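You operate a simulated robot arm through the tools that you are given. There is no shell and no other tool. Be economical: measure what you need, move in short steps, check, and stop when the job is done.

The job below is to be done with a simulated robot arm. You get a single attempt, and the scene is never put back.

JOB
Stack the red box that says "62" from the top of the corner desk on top of the red box that says "29".
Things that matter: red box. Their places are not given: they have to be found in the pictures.

Only the result counts: the job must be done as asked and must still hold three seconds after the hand-in. Knocking over, shifting, dropping, spilling or breaking anything else fails it.

ROBOT AND FRAMES
A 6-joint arm with a two-finger parallel gripper, fixed in place. Base frame: the origin is at the foot of the arm, x ahead of it, y to its left, z up; the work surface is at about z = 0. Lengths are in mm, angles in degrees, forces in N, time in s.
With the tool pointing down near the work surface it reaches from about 140 to 580 mm from the base axis. Its first joint turns from -66.0 to 66.0 degrees. Payload 2.1 kg.
The tool frame sits at the grasp point between the pads (the TCP): z along the fingers, y along the line on which they close. The tips reach 30 mm beyond it. The gripper opens to 94 mm. The fingers are 28 mm wide and 10 mm thick; the gripper's body (50 by 96 mm) begins 55 mm behind the TCP.
Orientation is that of the tool frame in the base frame, as a unit quaternion [x, y, z, w]. With the fingers straight down and closing along the base's y, the tool's x points along the base's -x, its y along +y and its z along -z.

CONTROLS
- The arm moves only by the tool step_arm. Its argument "deltas" is a list of rows, each a list of 7 numbers: the shift along the tool's x, y, z in mm, then the turn, a rotation vector about the tool's x, y, z in degrees, then the gripper command, from -1 (fully open) to 1 (shut), values between in proportion. In form: [[dx, dy, dz, ax, ay, az, hand], ...]. A call has 1 to 8 rows; each row is the pose to reach, as a shift and turn from the pose commanded when the call began, along the tool's axes at that moment. Each row takes 0.2 s and may step no farther than 50 mm and 8.6 degrees from the row before; otherwise, or with a gripper value out of range, the whole call is refused. Where a pose cannot be reached the arm comes as near as it can. A force on the tool above 40 N (or 10 N above the force at the start of the call, whichever is more), or a blocked arm, ends the call early, and 0.2 s more pass. Each finger travels about 72 mm/s and halts on what it meets, pressing with about 29 N; the grip force reading is that of the motor and also rises with nothing between the fingers. The clock runs only during rows and for 0.2 s after the last one: add rows that repeat a pose to give the fingers time. It gives the time, the measured TCP pose, the force on the tool (base axes), the opening and the grip force at its end, in the units of the frame above (readings bear some noise).
- Cameras (640 x 400 px; columns grow to the right, rows downward): "scene" is fixed at [67, -374.8, 501.2]; the picture's right is [0.70, -0.71, 0.00], its down [-0.28, -0.28, -0.92] and it looks along [0.66, 0.64, -0.39] (base axes); focal length 330 px, centre (320, 200). "wrist" rides on the gripper at [-37, 0, -58] in the tool frame; the picture's right is [0.00, -1.00, 0.00], its down [0.97, 0.00, -0.24] and it looks along [0.24, 0.00, 0.97] (tool axes); focal length 218 px, centre (320, 200).
- get_image(camera): a new picture of that camera. It takes no simulated time.
- locate(camera, pixels): there is no depth. For up to 12 entries [column, row, z] of the newest picture of that camera ("zoom" is the newest enlarged one), the place [x, y] in the base frame at which the ray of that pixel passes the height z, good to about 3 mm. It takes no simulated time.
- enlarge(camera, box): a new picture of the part [left, top, right, bottom] of that camera's present view, enlarged. It takes no simulated time.
- finish_job(): hands the job in; it is judged then, once.

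Go step by step. Measure first, check grasps and placings, and put right what went wrong. The budget is 60 turns and 20 pictures, counting those below and the enlarged ones. Unless the task says otherwise, let go and move clear before handing in, and close with one line.

The tools are called after "Emit:" as a command line: name --pt "numbers of a row" for each row, then --argument value for the rest, lists and objects as JSON in quotes. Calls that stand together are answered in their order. step_arm: Moves the arm, as the interface text tells. Its arguments: {"type":"object","properties":{"deltas":{"type":"array"}},"required":["deltas"]} The other tools are called the same way: get_image (camera) takes a picture; locate (camera, pixels) gives the place at which the rays of pixels pass given heights; enlarge (camera, box) takes an enlarged picture of a part of a camera's view; finish_job () hands the job in.

At the start:

```text
t: 0.0
position: [283.9, -30.2, 411.4]
ee_rot: [-0.002, 1.0, -0.001, 0.001]
force: [0.3, -0.3, 0.7]
opening: 94.2
finger_force: 0.1
```

scene: 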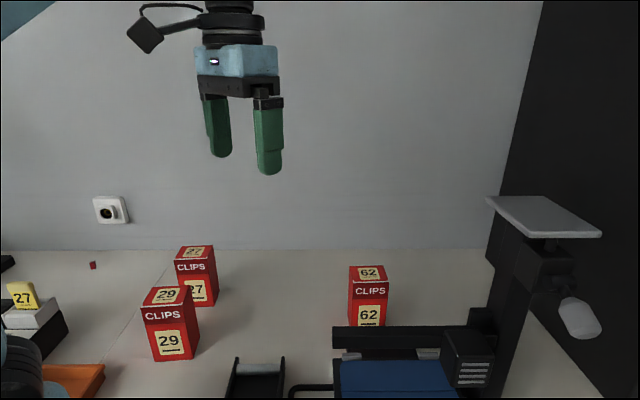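
wrist: 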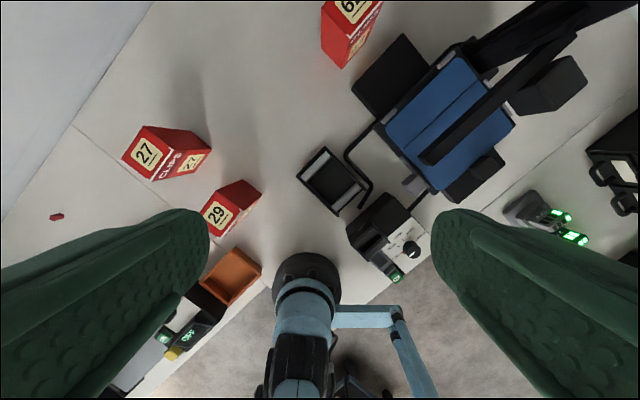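

The scene view shows box "62" near (368,296), "29" near (170,325) and "27" near (197,275). I'll enlarge these areas to get exact corners.

Emit:
enlarge --camera "scene" --box '[320, 240, 440, 340]'

Emit:
enlarge --camera "scene" --box '[120, 235, 260, 375]'

```text
4.00 times, centred on (380, 290) of scene
```

zoom: 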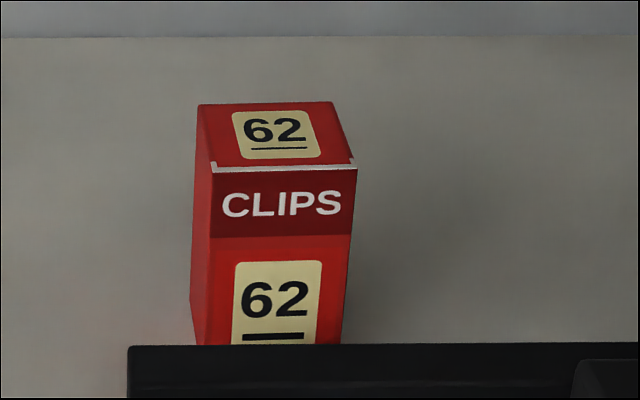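

```text
2.86 times, centred on (190, 305) of scene
```

zoom: 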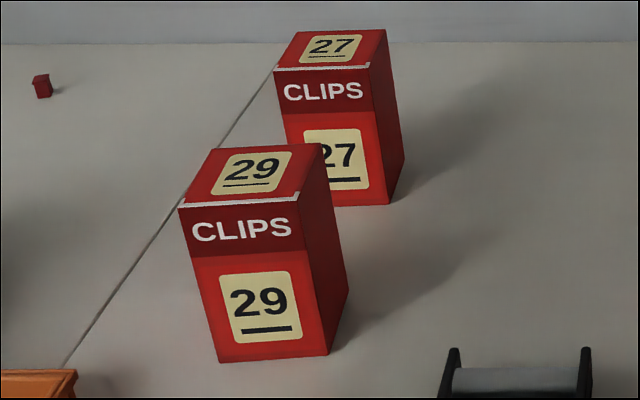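

Box 29 corners are clear in the zoom (base (220,362),(330,355),(349,292); top (179,208),(300,200),(322,144),(210,150)). I'll locate these at z=0 and candidate top heights, along with the 62 corners.

Emit:
locate --camera "zoom" --pixels '[[220, 362, 0], [330, 355, 0], [349, 292, 0], [179, 208, 80], [300, 200, 80], [322, 144, 80], [210, 150, 80], [179, 208, 100], [300, 200, 100], [322, 144, 100], [210, 150, 100]]'

Emit:
locate --camera "scene" --pixels '[[347.5, 314.5, 0], [349.25, 266, 80], [383, 265.25, 80], [389.25, 282, 80], [353, 283, 80], [349.25, 266, 100], [383, 265.25, 100], [389.25, 282, 100], [353, 283, 100]]'

Emit:
locate --camera "wrist" --pixels '[[201, 212, 80], [214, 196, 80], [240, 209, 80], [222, 231, 80], [201, 212, 100], [214, 196, 100], [240, 209, 100], [222, 231, 100], [262, 192, 0], [236, 179, 0]]'

```text
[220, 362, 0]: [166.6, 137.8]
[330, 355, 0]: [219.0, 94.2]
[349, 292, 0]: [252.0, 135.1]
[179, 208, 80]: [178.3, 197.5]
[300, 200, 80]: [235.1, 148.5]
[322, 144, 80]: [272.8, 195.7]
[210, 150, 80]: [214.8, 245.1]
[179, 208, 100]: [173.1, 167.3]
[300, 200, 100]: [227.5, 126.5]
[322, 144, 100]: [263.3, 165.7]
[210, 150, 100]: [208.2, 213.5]
```

```text
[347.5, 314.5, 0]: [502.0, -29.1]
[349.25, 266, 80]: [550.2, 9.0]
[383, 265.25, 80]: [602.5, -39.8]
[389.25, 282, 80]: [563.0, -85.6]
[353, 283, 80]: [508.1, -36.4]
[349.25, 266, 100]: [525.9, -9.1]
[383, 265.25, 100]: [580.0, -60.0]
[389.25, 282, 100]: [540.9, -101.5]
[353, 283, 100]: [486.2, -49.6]
```

```text
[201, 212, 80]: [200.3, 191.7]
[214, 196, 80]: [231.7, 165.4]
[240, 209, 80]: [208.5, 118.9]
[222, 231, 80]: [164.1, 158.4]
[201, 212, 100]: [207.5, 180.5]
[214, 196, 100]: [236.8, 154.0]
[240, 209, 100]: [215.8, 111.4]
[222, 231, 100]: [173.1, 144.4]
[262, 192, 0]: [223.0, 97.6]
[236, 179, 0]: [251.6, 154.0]
```

Extrapolating, both boxes are about 120 mm tall: 29 is centred near (210,138) and 62 near (510,-72), with its wide side (~70–77) along -44° and narrow side (~53) along +46°. I'll move above 62 and look with the wrist camera.

Emit:
step_arm --pt "-40 -8 4 0 0 0 -1" --pt "-80 -16 8 0 0 0 -1" --pt "-120 -24 12 0 0 0 -1" --pt "-160 -32 16 0 0 0 -1" --pt "-200 -40 20 0 0 0 -1" --pt "-216 -42 24 0 0 0 -1" --pt "-216 -42 24 0 0 0 -1"

Emit:
get_image --camera "wrist"

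```text
t: 1.6
position: [461.7, -66.3, 354.3]
ee_rot: [-0.001, 1.0, -0.001, 0.002]
force: [-0.9, 0.1, 0.1]
opening: 94.2
finger_force: 0.1
out of reach, approached as far as the arm can: row 4, 5, 6, 7
```

```text
15 pictures are left
```

wrist: 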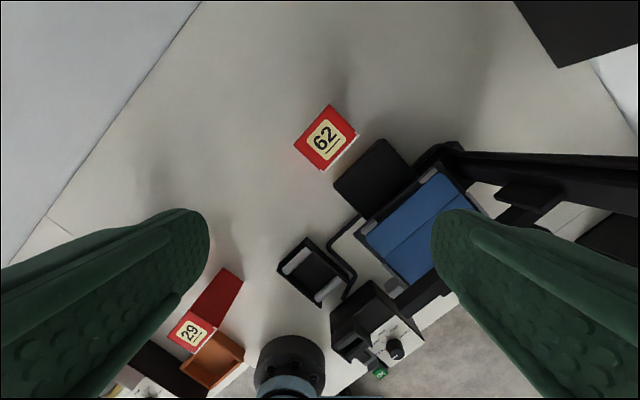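

The box 62 top shows at (326,137), with a black block close to its label face at (372,177). I'll enlarge for accurate edges.

Emit:
enlarge --camera "wrist" --box '[270, 90, 430, 240]'

```text
2.67 times, centred on (350, 165) of wrist
```

zoom: 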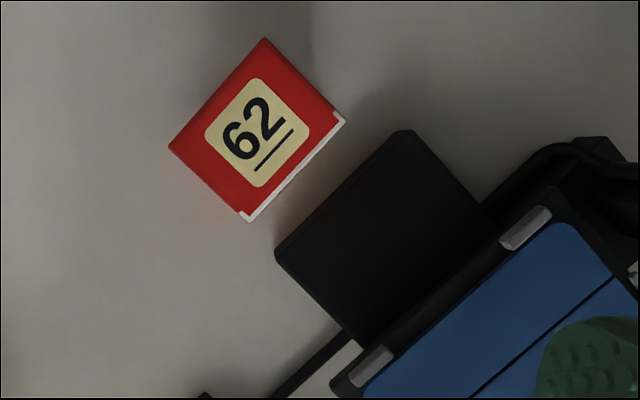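

Emit:
locate --camera "zoom" --pixels '[[169, 146, 120], [264, 38, 120], [345, 122, 120], [249, 221, 120], [275, 250, 60], [400, 131, 60], [275, 250, 100], [400, 131, 100], [275, 250, 20], [400, 131, 20]]'

Emit:
locate --camera "wrist" --pixels '[[168, 336, 120], [185, 310, 120], [216, 325, 120], [195, 352, 120], [243, 280, 0], [223, 267, 0], [412, 143, 0], [455, 143, 0], [455, 143, 100], [455, 143, 200]]'

```text
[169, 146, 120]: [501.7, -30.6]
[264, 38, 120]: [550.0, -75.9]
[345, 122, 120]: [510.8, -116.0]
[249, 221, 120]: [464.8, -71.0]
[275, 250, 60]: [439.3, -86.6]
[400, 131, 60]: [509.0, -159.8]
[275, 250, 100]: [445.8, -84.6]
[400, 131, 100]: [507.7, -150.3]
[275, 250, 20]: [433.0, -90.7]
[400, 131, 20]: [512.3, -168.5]
```

```text
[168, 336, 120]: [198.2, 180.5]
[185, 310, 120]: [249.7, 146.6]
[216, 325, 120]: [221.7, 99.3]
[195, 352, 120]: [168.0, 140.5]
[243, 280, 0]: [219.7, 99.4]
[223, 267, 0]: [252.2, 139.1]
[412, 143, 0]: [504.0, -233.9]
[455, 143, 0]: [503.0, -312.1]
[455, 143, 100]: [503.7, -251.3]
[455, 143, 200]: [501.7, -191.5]
```

Box 62 centre is about (507,-73.5), 65 wide along -43.5° and 53 deep; 29 is about (209.5,139.5), wide axis about -39.5°. Gripping across the wide side avoids the black block; I'll check where the monitor arm's platform sits before approaching.

Emit:
locate --camera "scene" --pixels '[[487, 197, 200], [487, 197, 250], [487, 197, 300], [487, 197, 350], [575, 196, 250], [575, 196, 300], [602, 236, 250], [602, 236, 300], [525, 240, 200], [525, 240, 250]]'

Emit:
locate --camera "wrist" --pixels '[[515, 0, 200], [515, 0, 250], [515, 0, 300], [557, 68, 200], [557, 68, 250], [557, 68, 300]]'

```text
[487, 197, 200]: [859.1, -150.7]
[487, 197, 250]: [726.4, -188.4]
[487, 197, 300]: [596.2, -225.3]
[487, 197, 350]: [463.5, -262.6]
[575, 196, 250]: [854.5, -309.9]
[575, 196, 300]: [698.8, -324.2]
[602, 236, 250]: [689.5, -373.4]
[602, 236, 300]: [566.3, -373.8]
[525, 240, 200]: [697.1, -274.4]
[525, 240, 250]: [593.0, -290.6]
```

```text
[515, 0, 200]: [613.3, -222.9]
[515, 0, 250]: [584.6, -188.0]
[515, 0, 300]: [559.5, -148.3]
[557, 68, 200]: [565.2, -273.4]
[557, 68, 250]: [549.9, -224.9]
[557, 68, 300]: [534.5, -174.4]
```

The platform lies beyond y≈-190, so the approach is clear. I'll descend to about z 250 while turning -46.5° about tool z.

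Emit:
step_arm --pt "0 0 20 0 0 -7.75 -1" --pt "0 0 40 0 0 -15.5 -1" --pt "0 0 60 0 0 -23.25 -1" --pt "0 0 80 0 0 -31 -1" --pt "0 0 100 0 0 -38.75 -1" --pt "0 0 120 0 0 -46.5 -1" --pt "0 0 120 0 0 -46.5 -1"

```text
t: 3.2
position: [461.0, -66.1, 233.5]
ee_rot: [-0.397, 0.918, -0.001, 0.001]
force: [0.2, 0.3, 0.1]
opening: 94.2
finger_force: 0.0
```

Orientation is right (closing line at 136.8°). Next I'll shift to (507,-73.5) and descend to about z 178, still above the box top, to check.

Emit:
step_arm --pt "-13 -19.3 15 0 0 0 -1" --pt "-26.1 -38.6 35 0 0 0 -1" --pt "-26.1 -38.6 55 0 0 0 -1" --pt "-26.1 -38.6 55 0 0 0 -1"

Emit:
get_image --camera "wrist"

Emit:
get_image --camera "scene"

```text
t: 4.2
position: [508.2, -73.9, 179.2]
ee_rot: [-0.396, 0.918, 0.0, 0.001]
force: [-0.9, -0.3, -0.6]
opening: 93.9
finger_force: 0.0
```

```text
13 pictures are left
```

wrist: 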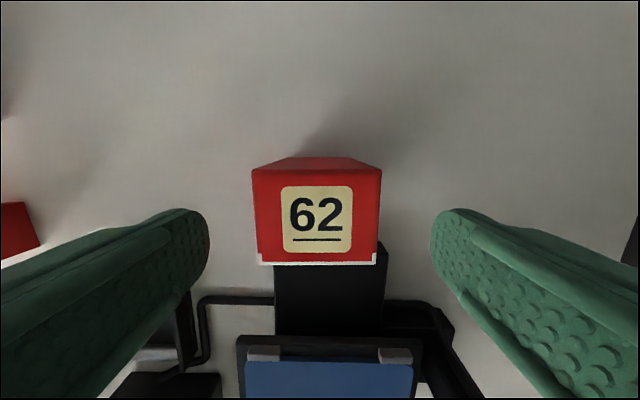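

```text
12 pictures are left
```

scene: 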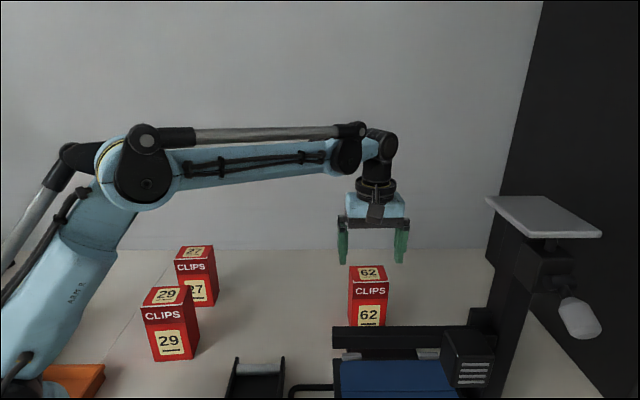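

The box is centred between the fingers and square to them (top corners (252,170),(382,170),(377,262),(257,262)). I'll verify the centre.

Emit:
locate --camera "wrist" --pixels '[[252, 170, 120], [382, 168, 120], [377, 264, 120], [257, 264, 120]]'

```text
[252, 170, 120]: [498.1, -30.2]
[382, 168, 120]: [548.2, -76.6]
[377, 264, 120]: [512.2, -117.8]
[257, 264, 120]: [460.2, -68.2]
```

The box centre is about (505,-73). I'll make a small correction and descend to z≈85.

Emit:
step_arm --pt "1.9 2.5 15 0 0 0 -1" --pt "1.9 2.5 35 0 0 0 -1" --pt "1.9 2.5 55 0 0 0 -1" --pt "1.9 2.5 75 0 0 0 -1" --pt "1.9 2.5 94 0 0 0 -1" --pt "1.9 2.5 94 0 0 0 -1"

```text
t: 5.6
position: [504.5, -72.0, 84.2]
ee_rot: [-0.395, 0.918, 0.0, 0.0]
force: [-0.3, 0.6, -0.3]
opening: 94.0
finger_force: 0.0
```

The descent met no contact. Closing the fingers now.

Emit:
step_arm --pt "0 0 0 0 0 0 1" --pt "0 0 0 0 0 0 1" --pt "0 0 0 0 0 0 1" --pt "0 0 0 0 0 0 1"

```text
t: 6.6
position: [505.6, -72.9, 85.6]
ee_rot: [-0.395, 0.919, 0.0, 0.001]
force: [0.0, -0.5, 0.6]
opening: 71.8
finger_force: 28.8
```

The fingers hold at 71.8 mm with 28.8 N. I'll lift slowly.

Emit:
step_arm --pt "0 0 -5 0 0 0 1" --pt "0 0 -20 0 0 0 1" --pt "0 0 -45 0 0 0 1" --pt "0 0 -75 0 0 0 1" --pt "0 0 -105 0 0 0 1" --pt "0 0 -135 0 0 0 1" --pt "0 0 -160 0 0 0 1" --pt "0 0 -160 0 0 0 1"

Emit:
get_image --camera "scene"

```text
t: 8.4
position: [504.2, -73.3, 245.7]
ee_rot: [-0.395, 0.919, 0.0, 0.0]
force: [0.2, 0.2, -2.4]
opening: 72.2
finger_force: 28.8
```

```text
11 pictures are left
```

scene: 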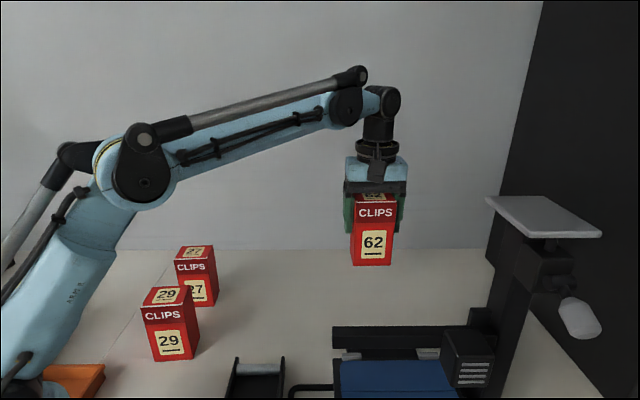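

Box 62 is held cleanly with its bottom at about z 160. I'll carry it toward 29 in two gentle calls, first half now.

Emit:
step_arm --pt "2 15 0 0 0 0 1" --pt "5 38 0 0 0 0 1" --pt "9 65 0 0 0 0 1" --pt "12.5 93 0 0 0 0 1" --pt "16 120 0 0 0 0 1" --pt "19.5 147 0 0 0 0 1" --pt "22.5 170 0 0 0 0 1" --pt "24 180 0 0 0 0 1"

Emit:
step_arm --pt "2 15 0 0 0 -0.5 1" --pt "5 38 0 0 0 -1 1" --pt "9 65 0 0 0 -1.5 1" --pt "12.5 93 0 0 0 -2 1" --pt "16 120 0 0 0 -2.5 1" --pt "19.5 147 0 0 0 -3 1" --pt "22.5 170 0 0 0 -3.5 1" --pt "24.2 180.3 0 0 0 -4 1"

Emit:
get_image --camera "scene"

```text
t: 10.2
position: [356.2, 32.9, 244.1]
ee_rot: [-0.394, 0.919, 0.0, 0.001]
force: [1.1, -0.3, -1.5]
opening: 72.0
finger_force: 28.8
```

```text
t: 12.0
position: [209.0, 139.5, 244.8]
ee_rot: [-0.428, 0.904, 0.001, 0.0]
force: [0.1, -0.2, -1.5]
opening: 71.9
finger_force: 28.8
```

```text
10 pictures are left
```

scene: 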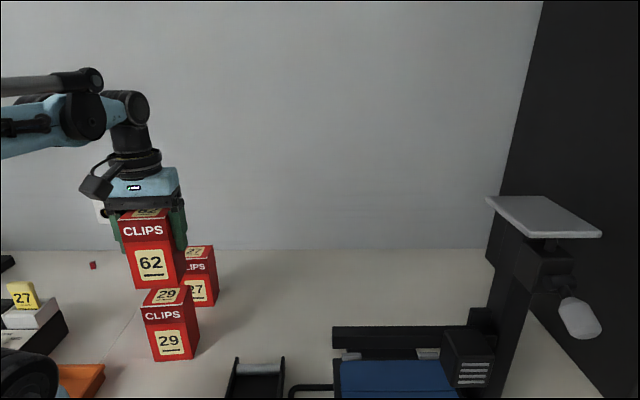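

62 hovers above 29. I'll enlarge to check alignment.

Emit:
enlarge --camera "scene" --box '[90, 190, 250, 370]'

```text
2.22 times, centred on (170, 280) of scene
```

zoom: 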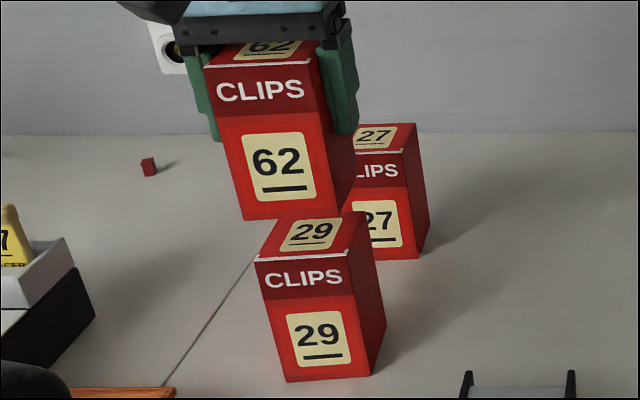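

I'll locate 62's bottom corners at z≈160 and 29's top corners at z≈120.

Emit:
locate --camera "zoom" --pixels '[[243, 220, 160], [336, 217, 160], [256, 262, 120], [349, 253, 120], [367, 212, 120], [287, 382, 0], [373, 375, 0], [386, 323, 0], [204, 68, 280], [310, 65, 280]]'

```text
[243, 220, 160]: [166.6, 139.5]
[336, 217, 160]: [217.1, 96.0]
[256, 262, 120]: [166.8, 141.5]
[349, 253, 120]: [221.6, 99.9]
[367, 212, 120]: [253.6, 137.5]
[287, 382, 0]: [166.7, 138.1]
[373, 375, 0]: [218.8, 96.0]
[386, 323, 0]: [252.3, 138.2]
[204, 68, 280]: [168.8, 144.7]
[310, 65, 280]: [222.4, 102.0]
```

Alignment is within about 2 mm. I'll lower most of the way (to ~5 mm above).

Emit:
step_arm --pt "-0.5 -1 10 0 0 0.5 1" --pt "-0.5 -1 20 0 0 0.5 1" --pt "-0.5 -1 28 0 0 0.5 1" --pt "-0.5 -1 34 0 0 0.5 1" --pt "-0.5 -1 34 0 0 0.5 1"

Emit:
step_arm --pt "0 0 1 0 0 0 1" --pt "0 0 2 0 0 0 1" --pt "0 0 3 0 0 0 1" --pt "0 0 3 0 0 0 1"

```text
t: 13.2
position: [211.2, 139.4, 210.8]
ee_rot: [-0.424, 0.906, 0.0, 0.0]
force: [0.6, -0.8, -2.1]
opening: 72.3
finger_force: 28.9
```

```text
t: 14.2
position: [210.6, 139.2, 208.0]
ee_rot: [-0.423, 0.906, 0.001, 0.001]
force: [-0.3, -1.3, 33.8]
opening: 72.5
finger_force: 29.1
```

Contact: +33.8 N upward at z 208. I'll ease up 1 mm to relieve it and look.

Emit:
step_arm --pt "0 0 -1 0 0 0 1" --pt "0 0 -1 0 0 0 1"

Emit:
enlarge --camera "scene" --box '[90, 190, 250, 370]'

```text
t: 14.8
position: [210.9, 138.4, 208.2]
ee_rot: [-0.424, 0.906, -0.001, 0.0]
force: [1.6, 0.4, 13.3]
opening: 72.1
finger_force: 28.7
```

```text
2.22 times, centred on (170, 280) of scene
```

zoom: 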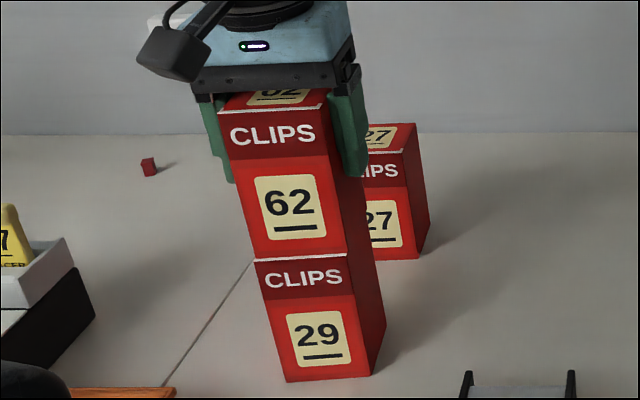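

The stack is flush and contact is light. I'll open the fingers gradually, then rise.

Emit:
step_arm --pt "0 0 -0.5 0 0 0 0.4" --pt "0 0 -0.5 0 0 0 -0.55" --pt "0 0 -0.5 0 0 0 -0.8" --pt "0 0 -0.5 0 0 0 -1" --pt "0 0 -0.5 0 0 0 -1"

```text
t: 16.0
position: [211.7, 139.0, 208.9]
ee_rot: [-0.423, 0.906, 0.0, 0.001]
force: [-0.2, -0.2, -0.2]
opening: 93.9
finger_force: 0.0
```

The fingers are fully open with no force on the tool. I'll go straight up.

Emit:
step_arm --pt "0 0 -10 0 0 0 -1" --pt "0 0 -30 0 0 0 -1" --pt "0 0 -55 0 0 0 -1" --pt "0 0 -80 0 0 0 -1" --pt "0 0 -105 0 0 0 -1" --pt "0 0 -125 0 0 0 -1" --pt "0 0 -125 0 0 0 -1"

Emit:
get_image --camera "scene"

```text
t: 17.6
position: [210.5, 138.0, 334.8]
ee_rot: [-0.424, 0.906, 0.001, 0.001]
force: [-0.2, 0.0, 0.4]
opening: 94.4
finger_force: 0.1
```

```text
7 pictures are left
```

scene: 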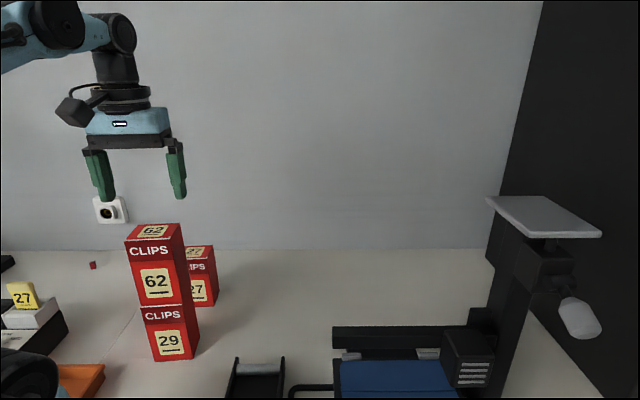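

Box 62 stands squarely on 29 (joint at about row 305), the gripper is clear, and nothing else has moved. Handing in.

Emit:
finish_job

```text
The job is handed in.
```

The red box "62" is stacked squarely on the red box "29"; the gripper has let go and is clear, and the job is handed in.
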